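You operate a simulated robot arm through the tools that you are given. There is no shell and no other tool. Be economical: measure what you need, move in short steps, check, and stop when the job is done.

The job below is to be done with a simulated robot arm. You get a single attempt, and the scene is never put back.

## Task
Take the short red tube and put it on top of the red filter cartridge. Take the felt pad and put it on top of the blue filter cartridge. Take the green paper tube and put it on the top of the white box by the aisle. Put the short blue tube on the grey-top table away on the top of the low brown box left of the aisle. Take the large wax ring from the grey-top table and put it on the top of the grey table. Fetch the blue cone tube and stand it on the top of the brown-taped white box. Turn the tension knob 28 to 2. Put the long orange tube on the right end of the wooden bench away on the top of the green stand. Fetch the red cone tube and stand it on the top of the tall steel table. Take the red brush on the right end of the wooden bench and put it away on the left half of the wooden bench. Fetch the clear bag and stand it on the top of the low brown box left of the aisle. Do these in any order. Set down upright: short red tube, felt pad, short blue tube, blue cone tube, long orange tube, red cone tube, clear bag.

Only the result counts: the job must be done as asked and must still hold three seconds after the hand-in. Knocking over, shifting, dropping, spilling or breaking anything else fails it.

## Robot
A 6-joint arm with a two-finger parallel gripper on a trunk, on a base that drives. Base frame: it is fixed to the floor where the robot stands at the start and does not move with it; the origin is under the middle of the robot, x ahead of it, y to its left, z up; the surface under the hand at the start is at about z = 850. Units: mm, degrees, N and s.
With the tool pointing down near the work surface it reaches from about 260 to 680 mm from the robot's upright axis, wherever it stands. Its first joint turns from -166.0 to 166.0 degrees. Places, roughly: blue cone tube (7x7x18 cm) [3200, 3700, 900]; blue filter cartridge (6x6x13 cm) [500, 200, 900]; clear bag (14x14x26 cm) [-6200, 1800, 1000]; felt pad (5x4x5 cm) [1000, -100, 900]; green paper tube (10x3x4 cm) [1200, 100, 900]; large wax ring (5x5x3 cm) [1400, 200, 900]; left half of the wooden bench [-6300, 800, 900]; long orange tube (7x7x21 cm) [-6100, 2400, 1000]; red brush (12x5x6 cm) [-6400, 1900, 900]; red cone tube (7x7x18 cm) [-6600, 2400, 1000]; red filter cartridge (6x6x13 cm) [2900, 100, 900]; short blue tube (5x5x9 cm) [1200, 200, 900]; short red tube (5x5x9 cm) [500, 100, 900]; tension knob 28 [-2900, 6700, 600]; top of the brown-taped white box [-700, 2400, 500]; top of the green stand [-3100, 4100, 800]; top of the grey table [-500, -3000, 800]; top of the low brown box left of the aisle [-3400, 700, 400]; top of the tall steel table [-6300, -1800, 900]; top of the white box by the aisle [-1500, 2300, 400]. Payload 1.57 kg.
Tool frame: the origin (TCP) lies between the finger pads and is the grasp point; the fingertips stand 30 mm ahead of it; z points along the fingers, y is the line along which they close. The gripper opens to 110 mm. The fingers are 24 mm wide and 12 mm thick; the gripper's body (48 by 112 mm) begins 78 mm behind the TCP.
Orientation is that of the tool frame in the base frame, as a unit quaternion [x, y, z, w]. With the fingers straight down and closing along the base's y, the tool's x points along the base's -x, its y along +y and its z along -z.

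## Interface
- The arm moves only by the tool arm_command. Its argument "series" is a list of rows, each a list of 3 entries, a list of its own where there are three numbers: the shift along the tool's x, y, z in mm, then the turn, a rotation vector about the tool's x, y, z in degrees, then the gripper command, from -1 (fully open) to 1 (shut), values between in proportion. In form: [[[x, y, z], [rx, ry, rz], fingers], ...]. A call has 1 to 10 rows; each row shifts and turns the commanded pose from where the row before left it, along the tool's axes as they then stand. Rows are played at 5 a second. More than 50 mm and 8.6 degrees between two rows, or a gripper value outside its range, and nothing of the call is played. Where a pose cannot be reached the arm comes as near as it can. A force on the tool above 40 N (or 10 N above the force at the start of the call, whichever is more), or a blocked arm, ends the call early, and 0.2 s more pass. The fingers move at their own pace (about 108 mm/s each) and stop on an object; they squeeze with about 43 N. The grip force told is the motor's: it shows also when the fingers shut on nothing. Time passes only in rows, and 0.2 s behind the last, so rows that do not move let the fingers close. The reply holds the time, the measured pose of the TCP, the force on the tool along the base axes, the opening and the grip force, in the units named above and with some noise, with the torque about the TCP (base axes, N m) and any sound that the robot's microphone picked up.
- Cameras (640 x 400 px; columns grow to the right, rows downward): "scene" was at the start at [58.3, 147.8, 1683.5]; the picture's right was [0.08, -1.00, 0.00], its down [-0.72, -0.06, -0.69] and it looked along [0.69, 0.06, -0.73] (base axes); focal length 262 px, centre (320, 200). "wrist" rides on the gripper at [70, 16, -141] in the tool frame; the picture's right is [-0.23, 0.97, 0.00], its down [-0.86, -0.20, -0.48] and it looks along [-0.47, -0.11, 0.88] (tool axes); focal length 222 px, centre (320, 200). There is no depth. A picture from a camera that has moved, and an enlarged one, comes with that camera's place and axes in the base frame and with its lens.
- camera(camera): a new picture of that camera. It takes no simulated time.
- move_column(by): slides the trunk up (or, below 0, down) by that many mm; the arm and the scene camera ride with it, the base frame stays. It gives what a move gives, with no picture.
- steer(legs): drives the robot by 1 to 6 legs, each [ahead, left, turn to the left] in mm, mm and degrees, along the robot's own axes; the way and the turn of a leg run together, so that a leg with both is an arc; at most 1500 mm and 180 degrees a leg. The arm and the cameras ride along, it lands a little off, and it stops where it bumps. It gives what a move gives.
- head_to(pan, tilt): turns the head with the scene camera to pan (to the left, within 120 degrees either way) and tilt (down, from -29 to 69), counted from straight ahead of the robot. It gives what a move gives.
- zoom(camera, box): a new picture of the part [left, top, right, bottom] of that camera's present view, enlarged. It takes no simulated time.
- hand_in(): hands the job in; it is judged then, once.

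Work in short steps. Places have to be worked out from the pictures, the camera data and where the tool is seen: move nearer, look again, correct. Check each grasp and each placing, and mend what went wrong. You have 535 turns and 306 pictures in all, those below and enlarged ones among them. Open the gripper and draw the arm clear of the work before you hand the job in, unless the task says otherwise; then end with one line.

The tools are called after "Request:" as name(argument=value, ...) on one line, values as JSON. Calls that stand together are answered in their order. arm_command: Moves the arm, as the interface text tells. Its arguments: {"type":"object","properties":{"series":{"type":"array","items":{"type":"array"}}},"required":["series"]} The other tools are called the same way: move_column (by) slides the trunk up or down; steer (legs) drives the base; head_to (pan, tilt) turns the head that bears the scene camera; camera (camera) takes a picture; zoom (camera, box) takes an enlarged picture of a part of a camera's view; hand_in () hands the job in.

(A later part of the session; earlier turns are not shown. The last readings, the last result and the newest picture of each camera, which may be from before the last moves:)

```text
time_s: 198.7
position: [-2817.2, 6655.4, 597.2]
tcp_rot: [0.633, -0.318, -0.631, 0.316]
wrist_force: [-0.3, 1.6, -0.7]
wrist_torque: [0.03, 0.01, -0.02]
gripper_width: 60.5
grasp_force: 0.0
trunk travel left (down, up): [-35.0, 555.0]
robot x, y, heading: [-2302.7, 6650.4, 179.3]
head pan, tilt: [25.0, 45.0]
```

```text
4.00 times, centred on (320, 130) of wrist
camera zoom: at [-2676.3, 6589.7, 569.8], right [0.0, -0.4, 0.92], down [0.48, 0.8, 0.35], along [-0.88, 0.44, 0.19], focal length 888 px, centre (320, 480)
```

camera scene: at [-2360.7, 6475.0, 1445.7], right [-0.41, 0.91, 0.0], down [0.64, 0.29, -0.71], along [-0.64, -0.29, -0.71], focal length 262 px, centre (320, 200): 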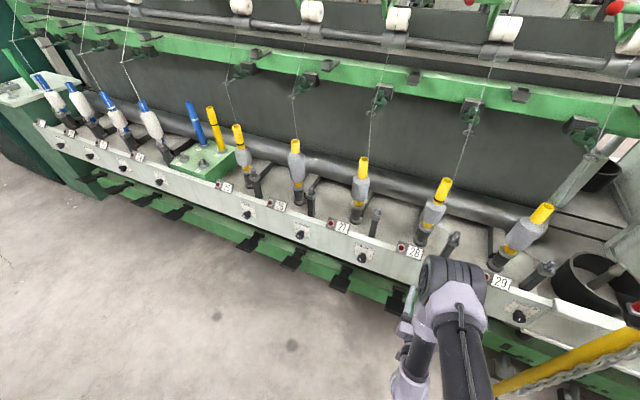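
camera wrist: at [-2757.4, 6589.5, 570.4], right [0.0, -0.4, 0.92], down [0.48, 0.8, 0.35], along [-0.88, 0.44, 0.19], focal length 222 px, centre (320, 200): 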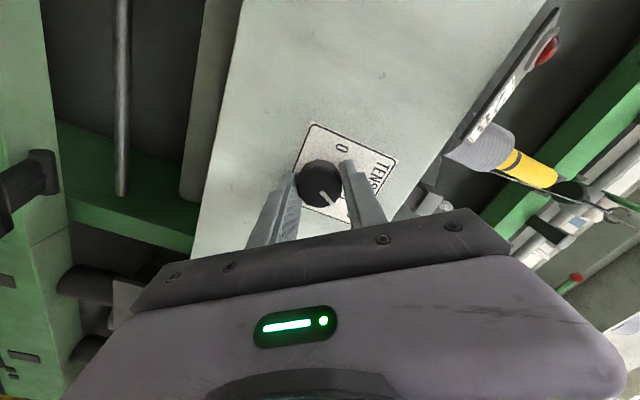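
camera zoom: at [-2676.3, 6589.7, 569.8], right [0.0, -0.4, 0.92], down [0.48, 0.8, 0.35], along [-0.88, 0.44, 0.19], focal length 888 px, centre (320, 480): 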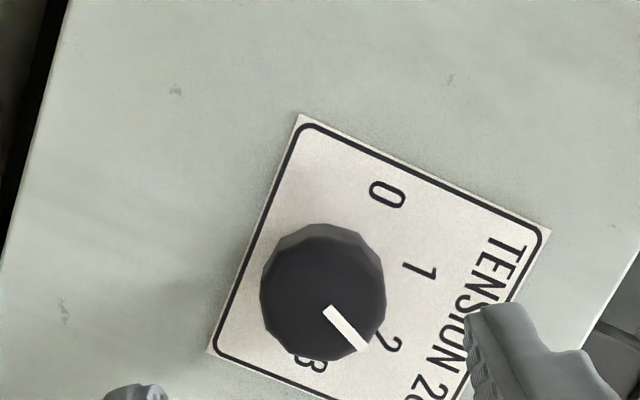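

Pointer angle (≈27°) matches label "2" (≈26°): the knob is set. I back the base off, then unroll and untilt the wrist.

Request:
steer(legs=[[-250, 0, 0.5]])

Request:
arm_command(series=[[[0, 0, 0], [0, 0, -8.5], 0.5], [[0, 0, 0], [0, 0, -8.5], 0.5], [[0, 0, 0], [0, 0, -8.5], 0.5], [[0, 0, 0], [0, 0, -8.5], 0.5], [[0, 0, 0], [0, 0, -8.5], 0.5], [[0, 0, 0], [0, 0, -8.5], 0.5], [[0, 0, 0], [0, 0, -1], 0.5], [[0, 0, 0], [0, 8.5, 0], 0.5], [[0, 0, 0], [0, 8.5, 0], 0.5], [[0, 0, 0], [0, 8.5, 0], 0.5]])

Request:
arm_command(series=[[[-25, 0, -13], [0, 8.5, 0], 0.5], [[-25, 0, -13], [0, 8.5, 0], 0.5], [[-25, 0, -13], [0, 8.5, 0], 0.5], [[-25, 0, -13], [0, 8.5, 0], 0.5], [[-25, 0, -25], [0, 8.5, 0], 0.5], [[-15, 0, -25], [0, 8.5, 0], 0.5], [[-10, 0, -25], [0, 8.5, 0], 0.5], [[0, 0, -25], [0, 4, 0], 0.5], [[0, 0, 0], [0, 0, 0], 0.5]])

Request:
move_column(by=240)

```text
time_s: 200.5
position: [-2571.3, 6650.6, 597.7]
tcp_rot: [0.634, -0.317, -0.63, 0.318]
wrist_force: [0.1, -0.1, 0.4]
wrist_torque: [0.01, 0.0, 0.02]
gripper_width: 60.4
grasp_force: 0.0
trunk travel left (down, up): [-35.0, 555.0]
robot x, y, heading: [-2056.3, 6645.9, 179.7]
head pan, tilt: [25.0, 45.0]
```

```text
time_s: 202.7
position: [-2571.6, 6650.0, 597.1]
tcp_rot: [0.848, -0.004, -0.53, 0.011]
wrist_force: [-0.4, 0.0, 0.2]
wrist_torque: [0.02, -0.02, -0.02]
gripper_width: 27.5
grasp_force: 0.2
trunk travel left (down, up): [-35.0, 555.0]
robot x, y, heading: [-2058.0, 6647.2, 179.8]
head pan, tilt: [25.0, 45.0]
```

```text
time_s: 204.7
position: [-2605.8, 6650.0, 811.8]
tcp_rot: [1.0, 0.002, -0.008, 0.011]
wrist_force: [-0.6, -0.1, -0.1]
wrist_torque: [0.01, 0.01, 0.03]
gripper_width: 27.6
grasp_force: 0.0
out of reach, approached as far as the arm can: row 5
trunk travel left (down, up): [-35.0, 555.0]
robot x, y, heading: [-2056.0, 6645.0, 179.5]
head pan, tilt: [25.0, 45.0]
```

```text
time_s: 207.2
position: [-2606.7, 6649.7, 1051.2]
tcp_rot: [1.0, 0.002, -0.007, 0.011]
wrist_force: [0.1, 0.4, -0.1]
wrist_torque: [0.04, -0.01, 0.03]
gripper_width: 27.7
grasp_force: 0.1
trunk travel left (down, up): [-275.0, 315.0]
robot x, y, heading: [-2058.5, 6643.7, 179.8]
head pan, tilt: [25.0, 45.0]
```

I straighten the tool, turn south, and drive back down the aisle to y ≈ 3000 to look west.

Request:
arm_command(series=[[[0, 0, -30], [1.26, 0.8, 0], 0.5], [[45, 0, -30], [0, 0, 0], 0.5], [[45, 0, 0], [0, 0, 0], 0.5], [[45, 0, 0], [0, 0, 0], 0.5], [[0, 0, 0], [0, 0, 0], 0.5]])

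Request:
steer(legs=[[0, 0, 90], [1450, 0, 0], [1450, 0, 0], [700, 0, 0]])

Request:
head_to(pan=-60, tilt=18)

Request:
camera(camera="scene")

```text
refused: row 2 steps farther than a row can; nothing moved
```

```text
time_s: 228.4
position: [-2043.1, 2525.1, 1052.0]
tcp_rot: [0.705, 0.709, 0.003, 0.013]
wrist_force: [-0.5, -0.9, -0.2]
wrist_torque: [0.0, 0.01, 0.0]
gripper_width: 27.4
grasp_force: 0.1
trunk travel left (down, up): [-275.0, 315.0]
robot x, y, heading: [-2041.8, 3074.0, -89.9]
head pan, tilt: [25.0, 45.0]
```

```text
time_s: 230.0
position: [-2042.8, 2525.9, 1052.1]
tcp_rot: [0.704, 0.71, 0.003, 0.013]
wrist_force: [-0.5, 0.2, -1.6]
wrist_torque: [-0.01, 0.0, 0.03]
gripper_width: 27.6
grasp_force: 0.1
trunk travel left (down, up): [-275.0, 315.0]
robot x, y, heading: [-2041.9, 3077.6, -90.0]
head pan, tilt: [-60.0, 18.0]
```

```text
235 pictures are left
camera scene: at [-1983.0, 3049.5, 1727.6], right [-0.5, 0.87, 0.0], down [0.27, 0.15, -0.95], along [-0.82, -0.47, -0.31], focal length 262 px, centre (320, 200)
```

scene: 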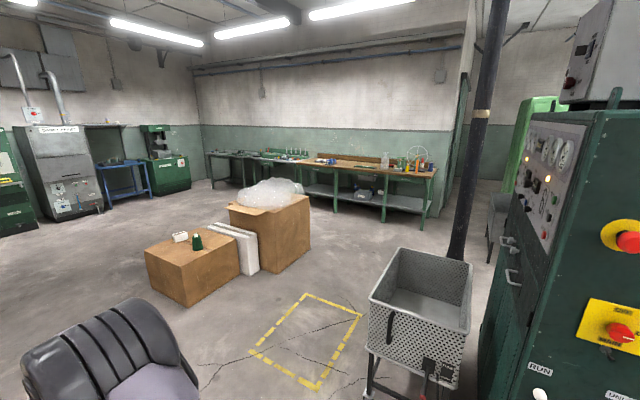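

I see the wooden bench at the west wall and the low brown box. I zoom in on both.

Request:
zoom(camera="scene", box=[200, 130, 450, 230])

Request:
zoom(camera="scene", box=[130, 180, 330, 310])

```text
2.56 times, centred on (325, 180) of scene
camera zoom: at [-1983.0, 3049.5, 1727.6], right [-0.5, 0.87, 0.0], down [0.27, 0.15, -0.95], along [-0.82, -0.47, -0.31], focal length 670 px, centre (307, 251)
```

zoom: 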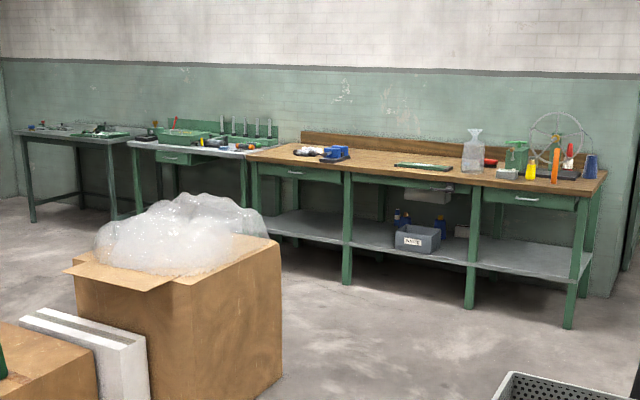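

```text
3.08 times, centred on (230, 245) of scene
camera zoom: at [-1983.0, 3049.5, 1727.6], right [-0.5, 0.87, 0.0], down [0.27, 0.15, -0.95], along [-0.82, -0.47, -0.31], focal length 805 px, centre (597, 62)
```

zoom: 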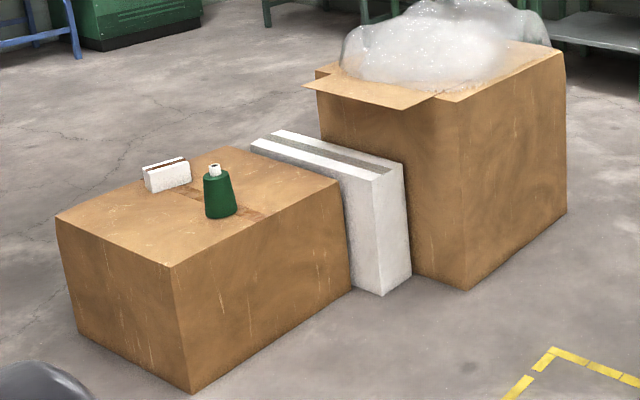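

The bench's front edge is at x ≈ -6030 with all my items at its right end. The lane y ≈ 2030 between the bubble-wrap box and the basket cart is open. I straighten and fold the arm, then drive there.

Request:
arm_command(series=[[[0, 0, -30], [1.4, 0.2, 0], 0.5], [[35, 0, -30], [0, 0, 0], 0.5], [[45, 0, 0], [0, 0, 0], 0.5], [[45, 0, 0], [0, 0, 0], 0.5], [[0, 0, 0], [0, 0, 0], 0.5]])

Request:
steer(legs=[[0, 0, -90], [500, 0, 0], [0, 1050, 0], [1450, 0, 0], [1350, 0, 0]])

Request:
head_to(pan=-10, tilt=30)

Request:
camera(camera="scene")

```text
time_s: 231.2
position: [-2044.8, 2651.3, 1111.4]
tcp_rot: [0.704, 0.71, -0.004, 0.003]
wrist_force: [-0.1, 0.9, 0.4]
wrist_torque: [0.01, 0.01, 0.02]
gripper_width: 27.7
grasp_force: 0.1
trunk travel left (down, up): [-275.0, 315.0]
robot x, y, heading: [-2042.3, 3077.7, -90.1]
head pan, tilt: [-60.0, 18.0]
```

```text
time_s: 255.9
position: [-5706.4, 1952.6, 1111.7]
tcp_rot: [1.0, 0.012, -0.006, -0.001]
wrist_force: [0.4, 0.5, -0.4]
wrist_torque: [0.0, -0.01, 0.02]
gripper_width: 27.6
grasp_force: 0.0
trunk travel left (down, up): [-275.0, 315.0]
robot x, y, heading: [-5284.7, 1957.2, -179.0]
head pan, tilt: [-60.0, 18.0]
```

```text
time_s: 257.1
position: [-5707.3, 1951.6, 1111.6]
tcp_rot: [1.0, 0.013, -0.005, -0.001]
wrist_force: [-1.2, 0.3, -0.5]
wrist_torque: [-0.01, 0.0, -0.02]
gripper_width: 27.3
grasp_force: 0.1
trunk travel left (down, up): [-275.0, 315.0]
robot x, y, heading: [-5281.6, 1960.2, -179.3]
head pan, tilt: [-10.0, 30.0]
```

```text
232 pictures are left
camera scene: at [-5351.4, 1831.7, 1708.3], right [0.16, 0.99, 0.0], down [0.49, -0.08, -0.87], along [-0.86, 0.14, -0.5], focal length 262 px, centre (320, 200)
```

scene: 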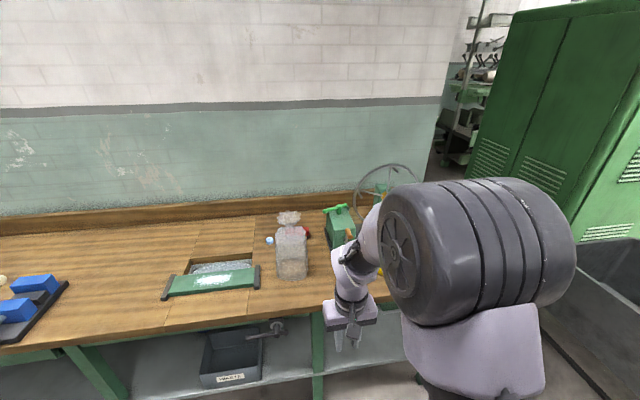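

I pan right to see the right end of the bench and the green machine beside it.

Request:
head_to(pan=-50, tilt=30)

Request:
camera(camera="scene")

Request:
camera(camera="wrist")

```text
time_s: 258.2
position: [-5706.9, 1952.7, 1110.6]
tcp_rot: [1.0, 0.013, -0.005, -0.001]
wrist_force: [-0.2, -0.8, 0.7]
wrist_torque: [0.0, -0.01, -0.02]
gripper_width: 27.8
grasp_force: 0.0
trunk travel left (down, up): [-275.0, 315.0]
robot x, y, heading: [-5281.8, 1953.5, -179.0]
head pan, tilt: [-50.0, 30.0]
```

```text
231 pictures are left
camera scene: at [-5321.5, 1885.7, 1708.3], right [0.75, 0.66, 0.0], down [0.33, -0.38, -0.87], along [-0.57, 0.65, -0.5], focal length 262 px, centre (320, 200)
```

scene: 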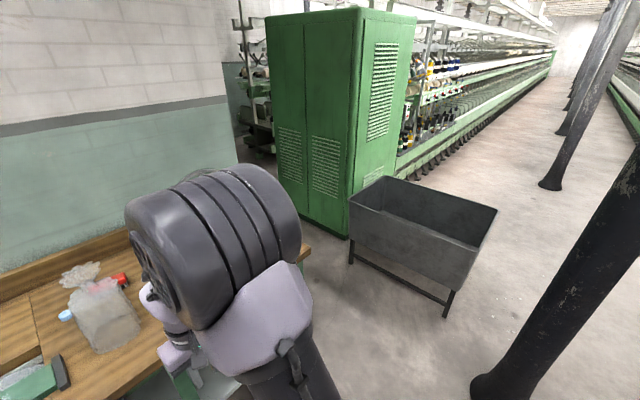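

```text
230 pictures are left
camera wrist: at [-5636.0, 1938.4, 1251.4], right [-0.2, -0.98, 0.0], down [-0.85, 0.18, 0.49], along [-0.48, 0.1, -0.87], focal length 222 px, centre (320, 200)
```

wrist: 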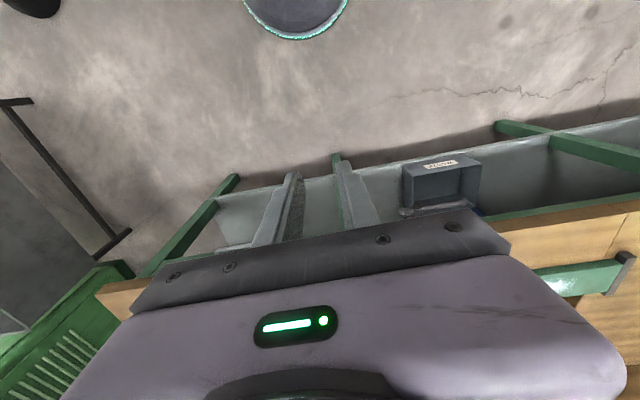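

The bench's right end is open to the north. I raise the arm, shift right and approach a bit, then look at the items.

Request:
arm_command(series=[[[0, 0, -45], [0, 0.5, 0], -1], [[0, 0, -45], [0, 0, 0], -1], [[0, 0, -45], [0, 0, 0], -1]])

Request:
steer(legs=[[100, -530, -1], [280, 0, 0]])

Request:
head_to(pan=15, tilt=45)

Request:
camera(camera="scene")

Request:
camera(camera="wrist")

```text
time_s: 259.0
position: [-5705.0, 1950.3, 1246.1]
tcp_rot: [1.0, 0.013, -0.001, -0.001]
wrist_force: [1.0, -0.3, 0.1]
wrist_torque: [0.0, 0.02, -0.01]
gripper_width: 110.2
grasp_force: 0.0
trunk travel left (down, up): [-275.0, 315.0]
robot x, y, heading: [-5285.3, 1955.3, -179.0]
head pan, tilt: [-50.0, 30.0]
```

```text
time_s: 263.6
position: [-6091.1, 2468.9, 1245.1]
tcp_rot: [1.0, 0.011, 0.0, -0.001]
wrist_force: [0.2, 0.2, 0.3]
wrist_torque: [0.0, -0.02, -0.01]
gripper_width: 110.1
grasp_force: 0.1
trunk travel left (down, up): [-275.0, 315.0]
robot x, y, heading: [-5664.6, 2474.8, -179.0]
head pan, tilt: [-50.0, 30.0]
```

```text
time_s: 265.0
position: [-6089.3, 2468.9, 1245.5]
tcp_rot: [1.0, 0.011, -0.001, 0.0]
wrist_force: [-0.7, -0.3, -0.4]
wrist_torque: [0.02, 0.0, 0.04]
gripper_width: 110.1
grasp_force: 0.0
trunk travel left (down, up): [-275.0, 315.0]
robot x, y, heading: [-5668.9, 2473.5, -179.4]
head pan, tilt: [15.0, 45.0]
```

```text
229 pictures are left
camera scene: at [-5723.4, 2312.4, 1685.7], right [-0.27, 0.96, 0.0], down [0.68, 0.19, -0.71], along [-0.68, -0.19, -0.71], focal length 262 px, centre (320, 200)
```

scene: 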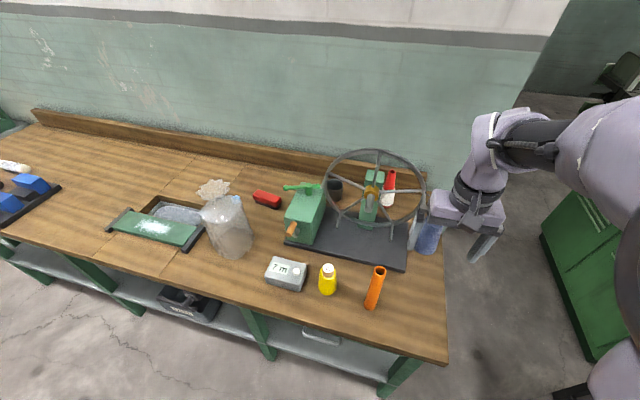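

```text
228 pictures are left
camera wrist: at [-6019.6, 2454.7, 1386.7], right [-0.21, -0.98, 0.0], down [-0.86, 0.18, 0.48], along [-0.47, 0.1, -0.88], focal length 222 px, centre (320, 200)
```

wrist: 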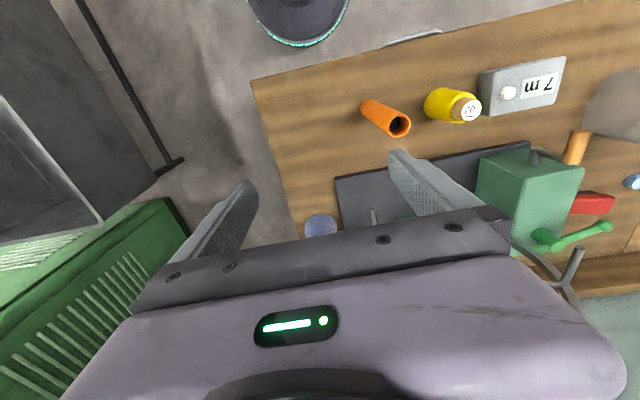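

All items are in view: orange tube ≈ (-6107, 2370), bag, brush behind it, red cone behind the reel. Zoom on the orange tube first.

Request:
zoom(camera="scene", box=[310, 240, 438, 320])

Request:
zoom(camera="wrist", box=[330, 70, 490, 170])

```text
5.00 times, centred on (374, 280) of scene
camera zoom: at [-5723.4, 2312.4, 1685.7], right [-0.27, 0.96, 0.0], down [0.68, 0.19, -0.71], along [-0.68, -0.19, -0.71], focal length 1308 px, centre (50, -200)
```

zoom: 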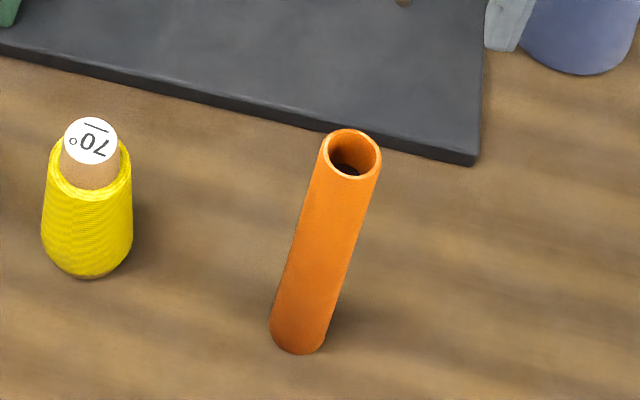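

```text
4.00 times, centred on (410, 120) of wrist
camera zoom: at [-6019.6, 2454.7, 1386.7], right [-0.21, -0.98, 0.0], down [-0.86, 0.18, 0.48], along [-0.47, 0.1, -0.88], focal length 888 px, centre (-40, 520)
```

zoom: 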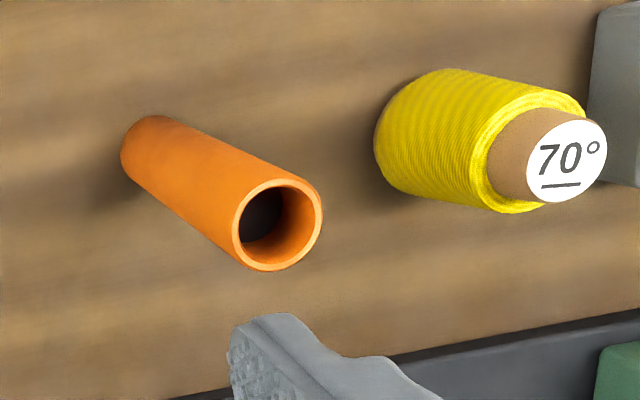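

Orange tube axis: (-6096, 2366), z 860–1075, ~34 mm thick. I go above it and check from the wrist.

Request:
arm_command(series=[[[-3, 35, 0], [0, 0, 0], -1], [[-3, 34, 0], [0, 0, 0], -1], [[-3, 34, 0], [0, 0, 0], -1], [[0, 0, 45], [0, 0, 0], -1], [[0, 0, 45], [0, 0, 0], -1], [[0, 0, 20], [0, 0, 0], -1], [[0, 0, 0], [0, 0, 0], -1]])

Request:
camera(camera="wrist")

```text
time_s: 266.6
position: [-6097.6, 2366.0, 1135.7]
tcp_rot: [1.0, 0.011, -0.001, -0.001]
wrist_force: [-0.6, -0.3, -0.5]
wrist_torque: [0.01, 0.03, 0.0]
gripper_width: 109.7
grasp_force: 0.0
trunk travel left (down, up): [-275.0, 315.0]
robot x, y, heading: [-5669.4, 2473.8, -179.3]
head pan, tilt: [15.0, 45.0]
```

```text
225 pictures are left
camera wrist: at [-6028.2, 2351.8, 1276.2], right [-0.21, -0.98, 0.0], down [-0.86, 0.18, 0.48], along [-0.47, 0.1, -0.88], focal length 222 px, centre (320, 200)
```

wrist: 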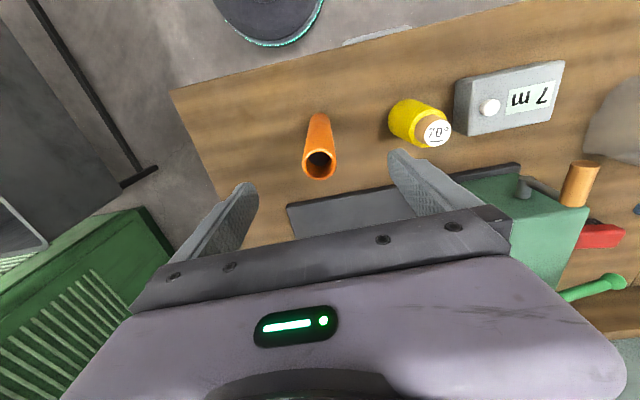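

Centred. I descend to TCP 1006, close and lift.

Request:
arm_command(series=[[[0, 0, 40], [0, 0, 0], -0.45], [[0, 0, 45], [0, 0, 0], -0.45], [[0, 0, 44], [0, 0, 0], -0.45], [[0, 0, 0], [0, 0, 0], 1], [[0, 0, 0], [0, 0, 0], 1], [[0, 0, 0], [0, 0, 0], 1], [[0, 0, -20], [0, 0, 0], 1], [[0, 0, -45], [0, 0, 0], 1], [[0, 0, -45], [0, 0, 0], 1], [[0, 0, -45], [0, 0, 0], 1]])

Request:
arm_command(series=[[[0, 0, -45], [0, 0, 0], 1], [[0, 0, -30], [0, 0, 0], 1]])

Request:
camera(camera="wrist")

Request:
camera(camera="scene")

```text
time_s: 267.4
position: [-6097.8, 2365.3, 1011.6]
tcp_rot: [1.0, 0.011, -0.005, 0.0]
wrist_force: [2.0, 1.4, 18.2]
wrist_torque: [0.4, -0.24, 0.02]
gripper_width: 32.5
grasp_force: 6.3
trunk travel left (down, up): [-275.0, 315.0]
robot x, y, heading: [-5663.4, 2474.6, -179.1]
head pan, tilt: [15.0, 45.0]
stopped in row 4: the force on the tool passed its limit at 49 N (the readings are from after the stop); the commanded pose is now the measured one
```

```text
time_s: 268.0
position: [-6098.4, 2364.3, 1083.7]
tcp_rot: [1.0, 0.012, -0.002, 0.0]
wrist_force: [0.1, -0.2, 0.4]
wrist_torque: [0.01, -0.01, -0.01]
gripper_width: 31.1
grasp_force: 40.3
trunk travel left (down, up): [-275.0, 315.0]
robot x, y, heading: [-5667.1, 2470.4, -179.2]
head pan, tilt: [15.0, 45.0]
```

```text
224 pictures are left
camera wrist: at [-6027.9, 2349.7, 1225.4], right [-0.2, -0.98, 0.0], down [-0.86, 0.18, 0.48], along [-0.47, 0.1, -0.88], focal length 222 px, centre (320, 200)
```

wrist: 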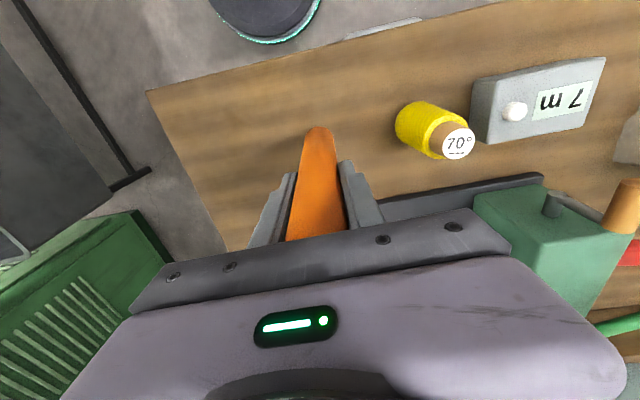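

```text
223 pictures are left
camera scene: at [-5723.6, 2312.3, 1685.7], right [-0.27, 0.96, 0.0], down [0.68, 0.19, -0.71], along [-0.68, -0.19, -0.71], focal length 262 px, centre (320, 200)
```

scene: 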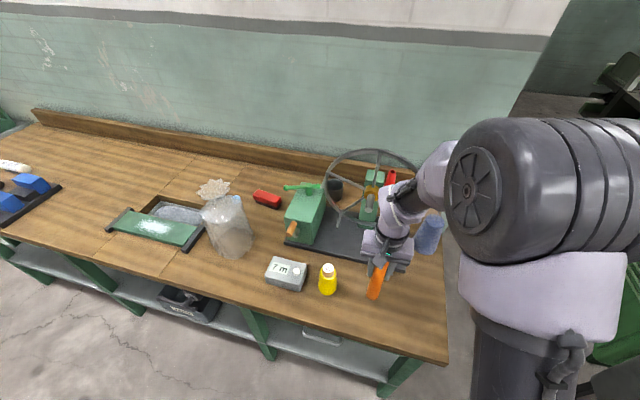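

Held (the palm touched the tube's top; its bottom is now TCP−150). I raise further and check the tube's attitude.

Request:
arm_command(series=[[[30, 0, -30], [0, 0, 0], 1], [[30, 0, -35], [0, 0, 0], 1], [[0, 0, -45], [0, 0, 0], 1], [[0, 0, -45], [0, 0, 0], 1], [[0, 0, 0], [0, 0, 0], 1]])

Request:
zoom(camera="scene", box=[280, 150, 480, 310])

```text
time_s: 269.2
position: [-6037.6, 2365.1, 1238.6]
tcp_rot: [1.0, 0.011, -0.002, 0.0]
wrist_force: [-0.7, -1.2, -0.7]
wrist_torque: [-0.03, -0.02, 0.0]
gripper_width: 31.1
grasp_force: 40.5
trunk travel left (down, up): [-275.0, 315.0]
robot x, y, heading: [-5665.2, 2471.8, -179.4]
head pan, tilt: [15.0, 45.0]
```

```text
2.50 times, centred on (380, 230) of scene
camera zoom: at [-5724.0, 2312.3, 1685.6], right [-0.27, 0.96, 0.0], down [0.68, 0.19, -0.71], along [-0.68, -0.19, -0.71], focal length 654 px, centre (170, 125)
```

zoom: 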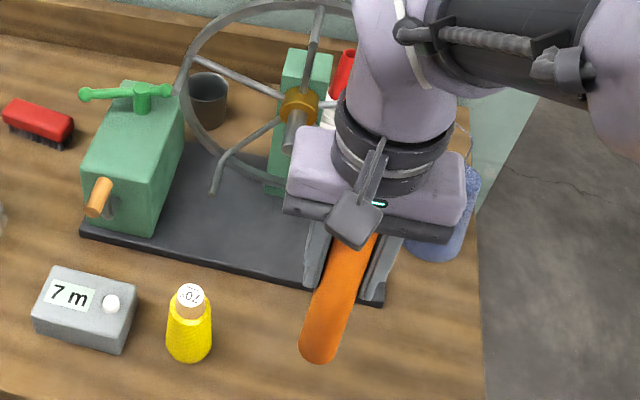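

Secure. I back out, go along the lane y ≈ 2030 eastward in reverse, then north to face the green stand.

Request:
steer(legs=[[-400, 0, -0.7], [0, 440, 0], [-1450, 0, 0], [-1330, 0, 0]])

Request:
head_to(pan=-60, tilt=25)

Request:
camera(camera="scene")

Request:
camera(camera="wrist")

```text
time_s: 287.1
position: [-2861.8, 1900.8, 1237.4]
tcp_rot: [1.0, 0.002, -0.004, 0.0]
wrist_force: [-0.7, 0.0, 0.0]
wrist_torque: [0.01, 0.03, 0.01]
gripper_width: 31.2
grasp_force: 40.3
trunk travel left (down, up): [-275.0, 315.0]
robot x, y, heading: [-2485.6, 1999.0, 179.8]
head pan, tilt: [15.0, 45.0]
```

```text
time_s: 288.6
position: [-2861.4, 1901.2, 1239.2]
tcp_rot: [1.0, 0.001, -0.003, 0.0]
wrist_force: [0.8, -0.3, -0.1]
wrist_torque: [0.04, -0.03, 0.02]
gripper_width: 31.1
grasp_force: 40.1
trunk travel left (down, up): [-275.0, 315.0]
robot x, y, heading: [-2487.6, 2001.5, 179.7]
head pan, tilt: [-60.0, 25.0]
```

```text
221 pictures are left
camera scene: at [-2515.3, 1942.0, 1716.3], right [0.87, 0.5, 0.0], down [0.21, -0.37, -0.91], along [-0.45, 0.79, -0.42], focal length 262 px, centre (320, 200)
```

scene: 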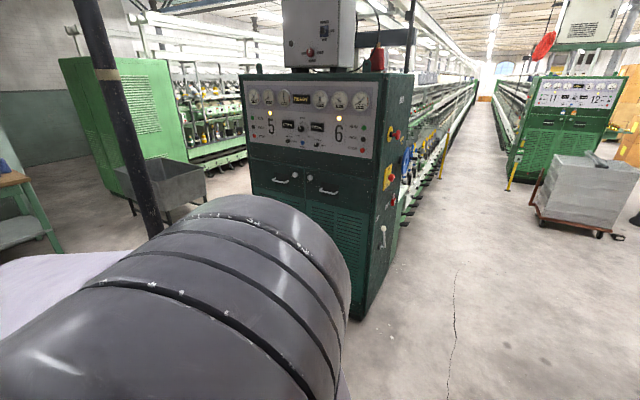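

```text
220 pictures are left
camera wrist: at [-2790.9, 1884.6, 1379.6], right [-0.22, -0.97, 0.0], down [-0.85, 0.2, 0.48], along [-0.47, 0.11, -0.88], focal length 222 px, centre (320, 200)
```

wrist: 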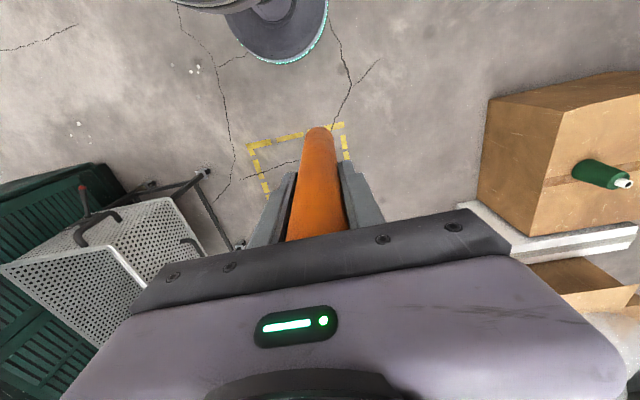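

The control cabinet's east face is at x ≈ -3007. I back 120 mm for clearance and slide north to y ≈ 4150.

Request:
steer(legs=[[-120, 0, 0], [0, -1450, 0], [0, -720, 0]])

Request:
head_to(pan=15, tilt=40)

Request:
camera(camera="scene")

Request:
camera(camera="wrist")

```text
time_s: 300.3
position: [-2726.2, 4087.6, 1239.5]
tcp_rot: [1.0, 0.007, -0.003, 0.0]
wrist_force: [0.6, -0.1, -0.4]
wrist_torque: [-0.02, -0.01, -0.01]
gripper_width: 30.8
grasp_force: 40.2
trunk travel left (down, up): [-275.0, 315.0]
robot x, y, heading: [-2353.0, 4190.6, -179.5]
head pan, tilt: [-60.0, 25.0]
```

```text
time_s: 301.7
position: [-2726.9, 4086.9, 1239.3]
tcp_rot: [1.0, 0.008, -0.003, -0.001]
wrist_force: [0.5, -1.1, -1.0]
wrist_torque: [-0.01, -0.03, -0.03]
gripper_width: 31.2
grasp_force: 40.1
trunk travel left (down, up): [-275.0, 315.0]
robot x, y, heading: [-2354.0, 4194.9, -179.4]
head pan, tilt: [15.0, 40.0]
```

```text
219 pictures are left
camera scene: at [-2416.6, 4031.6, 1693.0], right [-0.26, 0.96, 0.0], down [0.62, 0.17, -0.77], along [-0.74, -0.2, -0.64], focal length 262 px, centre (320, 200)
```

scene: 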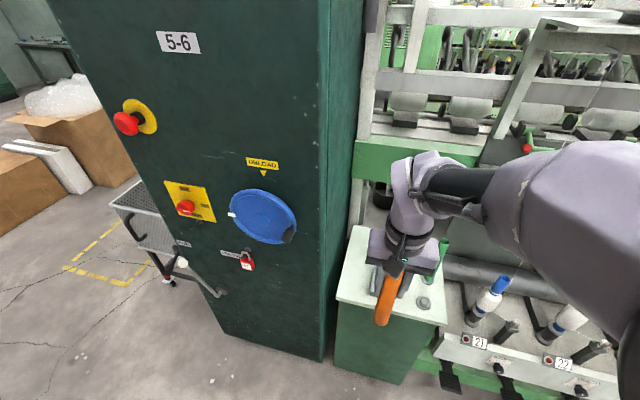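

```text
218 pictures are left
camera wrist: at [-2656.2, 4073.1, 1379.6], right [-0.21, -0.98, 0.0], down [-0.85, 0.19, 0.48], along [-0.47, 0.1, -0.88], focal length 222 px, centre (320, 200)
```

wrist: 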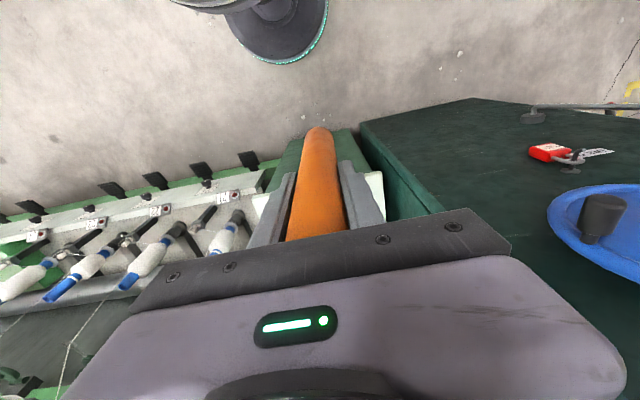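

The stand's top spans about x -3296…-2924, y 3965…4335. I zoom to find what already stands there.

Request:
zoom(camera="scene", box=[320, 215, 480, 345])

Request:
head_to(pan=45, tilt=40)

Request:
zoom(camera="scene", box=[440, 160, 640, 320])

```text
3.08 times, centred on (400, 280) of scene
camera zoom: at [-2416.6, 4031.6, 1693.0], right [-0.26, 0.96, 0.0], down [0.62, 0.17, -0.77], along [-0.74, -0.2, -0.64], focal length 805 px, centre (74, -46)
```

zoom: 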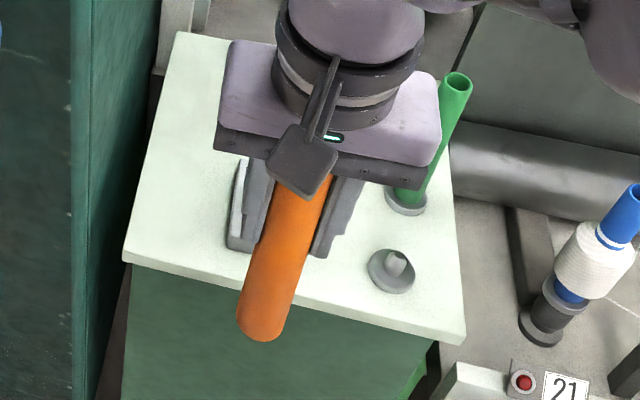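

```text
time_s: 302.7
position: [-2726.3, 4087.3, 1238.5]
tcp_rot: [1.0, 0.007, -0.004, -0.001]
wrist_force: [-1.0, 0.0, -0.6]
wrist_torque: [0.0, 0.02, 0.0]
gripper_width: 30.9
grasp_force: 40.3
trunk travel left (down, up): [-275.0, 315.0]
robot x, y, heading: [-2360.8, 4190.9, -179.7]
head pan, tilt: [45.0, 40.0]
```

```text
2.50 times, centred on (540, 240) of scene
camera zoom: at [-2394.4, 3993.6, 1693.0], right [-0.71, 0.7, 0.0], down [0.45, 0.46, -0.77], along [-0.54, -0.54, -0.64], focal length 654 px, centre (-230, 100)
```

zoom: 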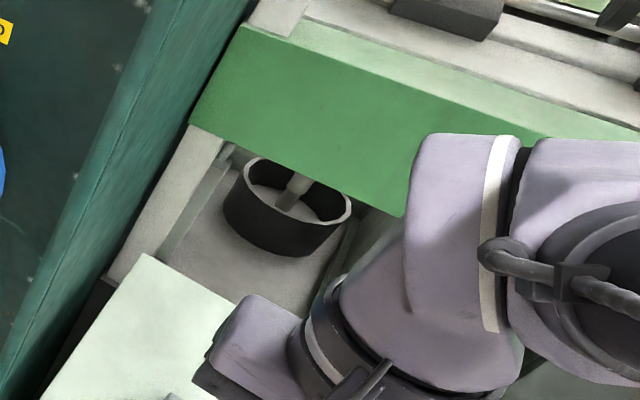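

A grey box seems hidden behind the gripper. I move the arm north a bit to see the whole top.

Request:
head_to(pan=15, tilt=40)

Request:
arm_command(series=[[[0, -45, 0], [0, 0, 0], 1], [[0, -45, 0], [0, 0, 0], 1], [[0, -45, 0], [0, 0, 0], 1], [[0, -45, 0], [0, 0, 0], 1], [[0, -45, 0], [0, 0, 0], 1], [[0, 0, 0], [0, 0, 0], 1]])

Request:
zoom(camera="scene", box=[320, 215, 480, 345])

```text
time_s: 303.6
position: [-2726.6, 4088.1, 1238.5]
tcp_rot: [1.0, 0.007, -0.003, 0.0]
wrist_force: [-0.1, -1.0, 0.5]
wrist_torque: [0.0, -0.01, 0.0]
gripper_width: 31.4
grasp_force: 39.9
trunk travel left (down, up): [-275.0, 315.0]
robot x, y, heading: [-2354.9, 4191.5, -179.8]
head pan, tilt: [15.0, 40.0]
```

```text
time_s: 305.0
position: [-2728.9, 4315.3, 1237.6]
tcp_rot: [1.0, 0.008, -0.003, -0.001]
wrist_force: [-0.3, 0.3, -0.7]
wrist_torque: [0.03, -0.03, 0.0]
gripper_width: 31.0
grasp_force: 40.1
trunk travel left (down, up): [-275.0, 315.0]
robot x, y, heading: [-2351.0, 4189.1, -179.7]
head pan, tilt: [15.0, 40.0]
```

```text
3.08 times, centred on (400, 280) of scene
camera zoom: at [-2416.5, 4030.7, 1692.9], right [-0.26, 0.96, 0.0], down [0.62, 0.17, -0.77], along [-0.74, -0.2, -0.64], focal length 805 px, centre (74, -46)
```

zoom: 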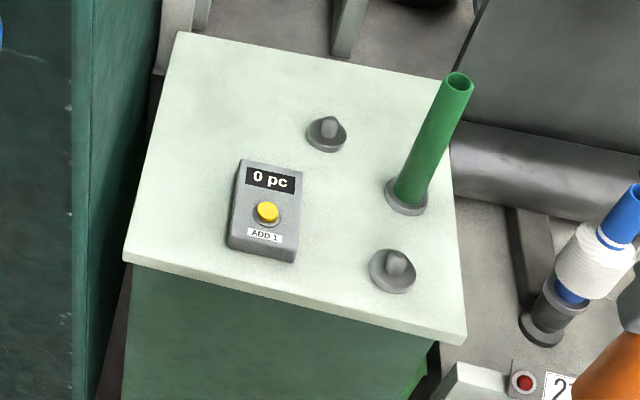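

The stand carries a counter box, a green tube and two pegs; a free flat area lies at the back-left, around (-3185, 4078). I bring the arm back and drive nearer.

Request:
arm_command(series=[[[0, 48, 0], [0, 0, 0], 1], [[0, 48, 0], [0, 0, 0], 1], [[0, 48, 0], [0, 0, 0], 1], [[0, 48, 0], [0, 0, 0], 1], [[0, 45, 0], [0, 0, 0], 1]])

Request:
steer(legs=[[285, 0, 0]])

Request:
camera(camera="scene")

```text
time_s: 306.2
position: [-2725.9, 4077.4, 1239.6]
tcp_rot: [1.0, 0.007, -0.003, 0.0]
wrist_force: [-0.7, 0.2, -0.9]
wrist_torque: [0.04, 0.0, -0.01]
gripper_width: 31.1
grasp_force: 40.2
trunk travel left (down, up): [-275.0, 315.0]
robot x, y, heading: [-2353.3, 4191.5, -179.4]
head pan, tilt: [15.0, 40.0]
```

```text
time_s: 308.2
position: [-3012.1, 4081.3, 1239.6]
tcp_rot: [1.0, 0.003, -0.003, 0.0]
wrist_force: [-0.5, 0.0, -0.4]
wrist_torque: [0.0, 0.0, -0.01]
gripper_width: 31.2
grasp_force: 39.9
trunk travel left (down, up): [-275.0, 315.0]
robot x, y, heading: [-2637.7, 4192.6, 180.1]
head pan, tilt: [15.0, 40.0]
```

```text
214 pictures are left
camera scene: at [-2701.9, 4031.2, 1692.9], right [-0.26, 0.97, 0.0], down [0.62, 0.17, -0.77], along [-0.74, -0.2, -0.64], focal length 262 px, centre (320, 200)
```

scene: 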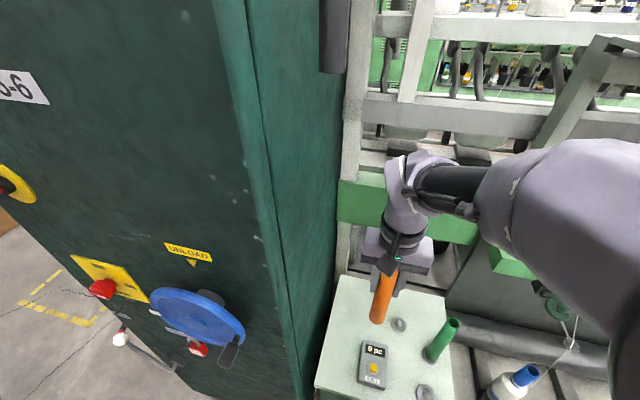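

The surface checks at z ≈ 805. I extend to (-3185, 4078) and lower to ~30 mm above it.

Request:
arm_command(series=[[[-45, 0, 0], [0, 0, 0], 1], [[-45, 0, 0], [0, 0, 0], 1], [[-45, 1, 0], [0, 0, 0], 1], [[-38, 2, 0], [0, 0, 0], 1], [[0, 0, 45], [0, 0, 0], 1], [[0, 0, 45], [0, 0, 0], 1], [[0, 0, 45], [0, 0, 0], 1], [[0, 0, 45], [0, 0, 0], 1], [[0, 0, 45], [0, 0, 0], 1], [[0, 0, 20], [0, 0, 0], 1]])

Request:
zoom(camera="scene", box=[300, 200, 492, 400])

Request:
camera(camera="wrist")

```text
time_s: 310.4
position: [-3186.0, 4073.8, 995.3]
tcp_rot: [1.0, 0.003, -0.004, 0.0]
wrist_force: [-0.1, -0.5, -1.0]
wrist_torque: [0.02, 0.0, -0.03]
gripper_width: 31.1
grasp_force: 39.8
trunk travel left (down, up): [-275.0, 315.0]
robot x, y, heading: [-2636.2, 4189.2, 180.1]
head pan, tilt: [15.0, 40.0]
```

```text
2.00 times, centred on (396, 300) of scene
camera zoom: at [-2701.0, 4031.2, 1693.0], right [-0.26, 0.97, 0.0], down [0.62, 0.17, -0.77], along [-0.74, -0.2, -0.64], focal length 523 px, centre (168, 0)
```

zoom: 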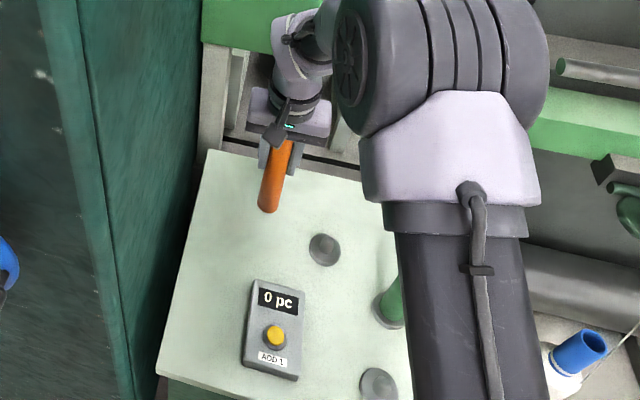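

```text
212 pictures are left
camera wrist: at [-3114.9, 4059.6, 1136.0], right [-0.22, -0.98, 0.0], down [-0.85, 0.19, 0.48], along [-0.47, 0.1, -0.88], focal length 222 px, centre (320, 200)
```

wrist: 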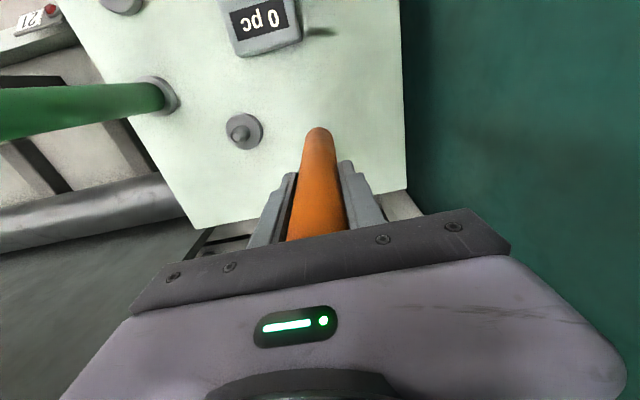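

Good spot, clear of the peg and the box. I lower gently to contact.

Request:
arm_command(series=[[[0, 0, 20], [0, 0, 0], 1], [[0, 0, 8], [0, 0, 0], 1], [[0, 0, 5], [0, 0, 0], 1], [[0, 0, 4], [0, 0, 0], 1], [[0, 0, 3], [0, 0, 0], 1], [[0, 0, 3], [0, 0, 0], 1], [[0, 0, 3], [0, 0, 0], 1]])

```text
time_s: 312.0
position: [-3185.8, 4076.5, 949.4]
tcp_rot: [1.0, 0.003, -0.003, 0.0]
wrist_force: [-0.4, 0.1, -1.5]
wrist_torque: [0.01, -0.01, 0.03]
gripper_width: 31.0
grasp_force: 40.1
trunk travel left (down, up): [-275.0, 315.0]
robot x, y, heading: [-2634.9, 4193.6, 180.0]
head pan, tilt: [15.0, 40.0]
```

No contact yet; I go on in 3 mm steps.

Request:
arm_command(series=[[[0, 0, 3], [0, 0, 0], 1], [[0, 0, 3], [0, 0, 0], 1], [[0, 0, 3], [0, 0, 0], 1], [[0, 0, 3], [0, 0, 0], 1], [[0, 0, 3], [0, 0, 0], 1], [[0, 0, 3], [0, 0, 0], 1]])

Request:
zoom(camera="scene", box=[360, 220, 488, 300])

```text
time_s: 313.4
position: [-3185.8, 4077.6, 930.6]
tcp_rot: [1.0, 0.003, -0.004, 0.0]
wrist_force: [-0.4, -0.1, 3.3]
wrist_torque: [0.01, -0.05, 0.01]
gripper_width: 31.3
grasp_force: 39.7
trunk travel left (down, up): [-275.0, 315.0]
robot x, y, heading: [-2637.2, 4191.2, 179.9]
head pan, tilt: [15.0, 40.0]
```

```text
5.00 times, centred on (424, 260) of scene
camera zoom: at [-2700.3, 4031.2, 1693.0], right [-0.26, 0.97, 0.0], down [0.62, 0.17, -0.77], along [-0.74, -0.2, -0.64], focal length 1308 px, centre (-200, -100)
```

zoom: 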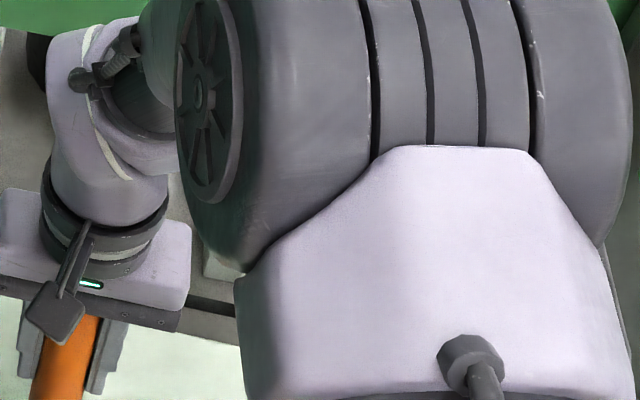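

First contact (3 N). One more small step, then release.

Request:
arm_command(series=[[[0, 0, 2], [0, 0, 0], 1], [[0, 0, 0], [0, 0, 0], 1]])

Request:
zoom(camera="scene", box=[340, 240, 440, 340])

```text
time_s: 314.0
position: [-3185.2, 4075.8, 931.1]
tcp_rot: [1.0, 0.003, -0.005, 0.002]
wrist_force: [1.9, 0.3, 22.2]
wrist_torque: [0.18, -0.2, 0.01]
gripper_width: 31.1
grasp_force: 40.1
trunk travel left (down, up): [-275.0, 315.0]
robot x, y, heading: [-2636.5, 4191.9, 179.9]
head pan, tilt: [15.0, 40.0]
```

```text
4.00 times, centred on (390, 290) of scene
camera zoom: at [-2698.4, 4031.8, 1693.3], right [-0.26, 0.97, 0.0], down [0.62, 0.17, -0.77], along [-0.74, -0.2, -0.64], focal length 1047 px, centre (40, -160)
```

zoom: 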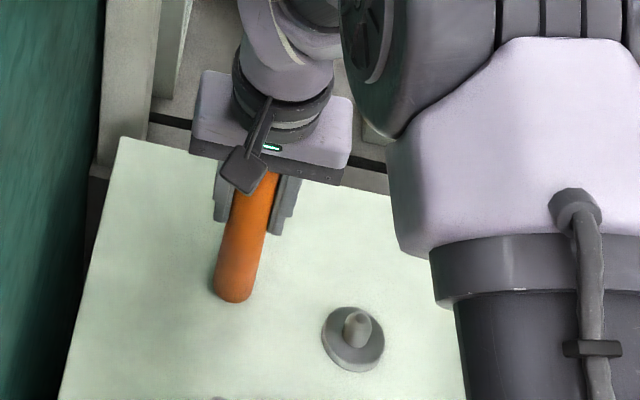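

It rests on the surface. I ease 1.5 mm, open gradually, and rise straight up.

Request:
arm_command(series=[[[0, 0, -1.5], [0, 0, 0], 1], [[0, 0, 0], [0, 0, 0], 0.35], [[0, 0, 0], [0, 0, 0], 0.2], [[0, 0, 0], [0, 0, 0], 0], [[0, 0, 0], [0, 0, 0], -0.3], [[0, 0, -20], [0, 0, 0], -0.3], [[0, 0, -45], [0, 0, 0], -0.3], [[0, 0, -45], [0, 0, 0], -0.3], [[0, 0, -45], [0, 0, 0], -0.3], [[0, 0, -45], [0, 0, 0], -0.3]])

Request:
zoom(camera="scene", box=[300, 200, 492, 400])

```text
time_s: 316.2
position: [-3180.2, 4076.0, 1131.1]
tcp_rot: [1.0, 0.004, -0.003, 0.0]
wrist_force: [0.3, -0.4, -0.6]
wrist_torque: [-0.02, 0.01, 0.05]
gripper_width: 71.4
grasp_force: 0.0
trunk travel left (down, up): [-275.0, 315.0]
robot x, y, heading: [-2636.7, 4197.0, 180.1]
head pan, tilt: [15.0, 40.0]
```

```text
2.00 times, centred on (396, 300) of scene
camera zoom: at [-2700.0, 4031.4, 1693.0], right [-0.26, 0.97, 0.0], down [0.62, 0.17, -0.77], along [-0.74, -0.2, -0.64], focal length 523 px, centre (168, 0)
```

zoom: 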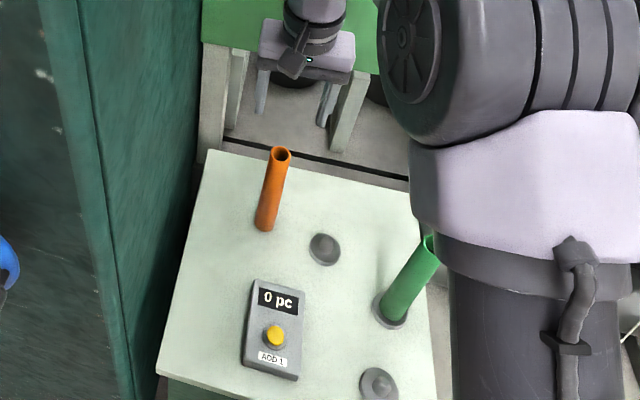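

The orange tube stands on the green stand. I raise and fold the arm and return to the bench by the same lane.

Request:
arm_command(series=[[[0, 0, -45], [0, 0, 0], -0.3], [[0, 0, -45], [0, 0, 0], -0.3], [[0, 0, -25], [0, 0, 0], -0.3], [[45, 0, 0], [0, 0, 0], -0.3], [[45, 0, 0], [0, 0, 0], -0.3], [[45, 0, 0], [0, 0, 0], -0.3]])

Request:
steer(legs=[[-285, 0, 0], [0, 1450, 0], [0, 700, 0], [1450, 0, 0], [1450, 0, 0], [200, 0, 0]])

Request:
head_to(pan=5, tilt=35)

Request:
camera(camera="scene")

```text
time_s: 317.6
position: [-3044.7, 4079.8, 1244.8]
tcp_rot: [1.0, 0.003, -0.004, 0.0]
wrist_force: [0.7, -0.6, 0.4]
wrist_torque: [-0.03, 0.01, 0.01]
gripper_width: 71.6
grasp_force: 0.0
trunk travel left (down, up): [-275.0, 315.0]
robot x, y, heading: [-2640.7, 4191.0, 179.8]
head pan, tilt: [15.0, 40.0]
```

```text
time_s: 344.4
position: [-5768.7, 1961.3, 1243.5]
tcp_rot: [1.0, -0.017, -0.002, 0.0]
wrist_force: [-0.7, 0.4, 0.5]
wrist_torque: [0.03, -0.03, -0.03]
gripper_width: 71.8
grasp_force: 0.1
trunk travel left (down, up): [-275.0, 315.0]
robot x, y, heading: [-5351.3, 2058.4, 177.7]
head pan, tilt: [15.0, 40.0]
```

```text
time_s: 345.2
position: [-5766.6, 1962.8, 1243.4]
tcp_rot: [1.0, -0.017, -0.003, 0.0]
wrist_force: [-0.6, 0.1, 0.6]
wrist_torque: [0.0, -0.04, 0.01]
gripper_width: 71.6
grasp_force: 0.1
trunk travel left (down, up): [-275.0, 315.0]
robot x, y, heading: [-5354.6, 2059.9, 177.4]
head pan, tilt: [5.0, 35.0]
```

```text
208 pictures are left
camera scene: at [-5428.0, 1913.7, 1700.5], right [-0.05, 1.0, 0.0], down [0.57, 0.03, -0.82], along [-0.82, -0.04, -0.57], focal length 262 px, centre (320, 200)
```

scene: 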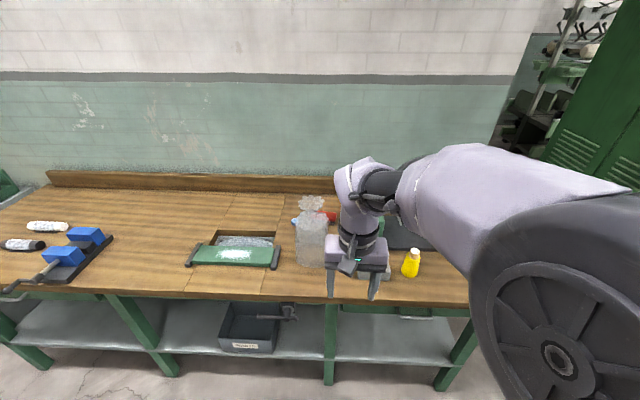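

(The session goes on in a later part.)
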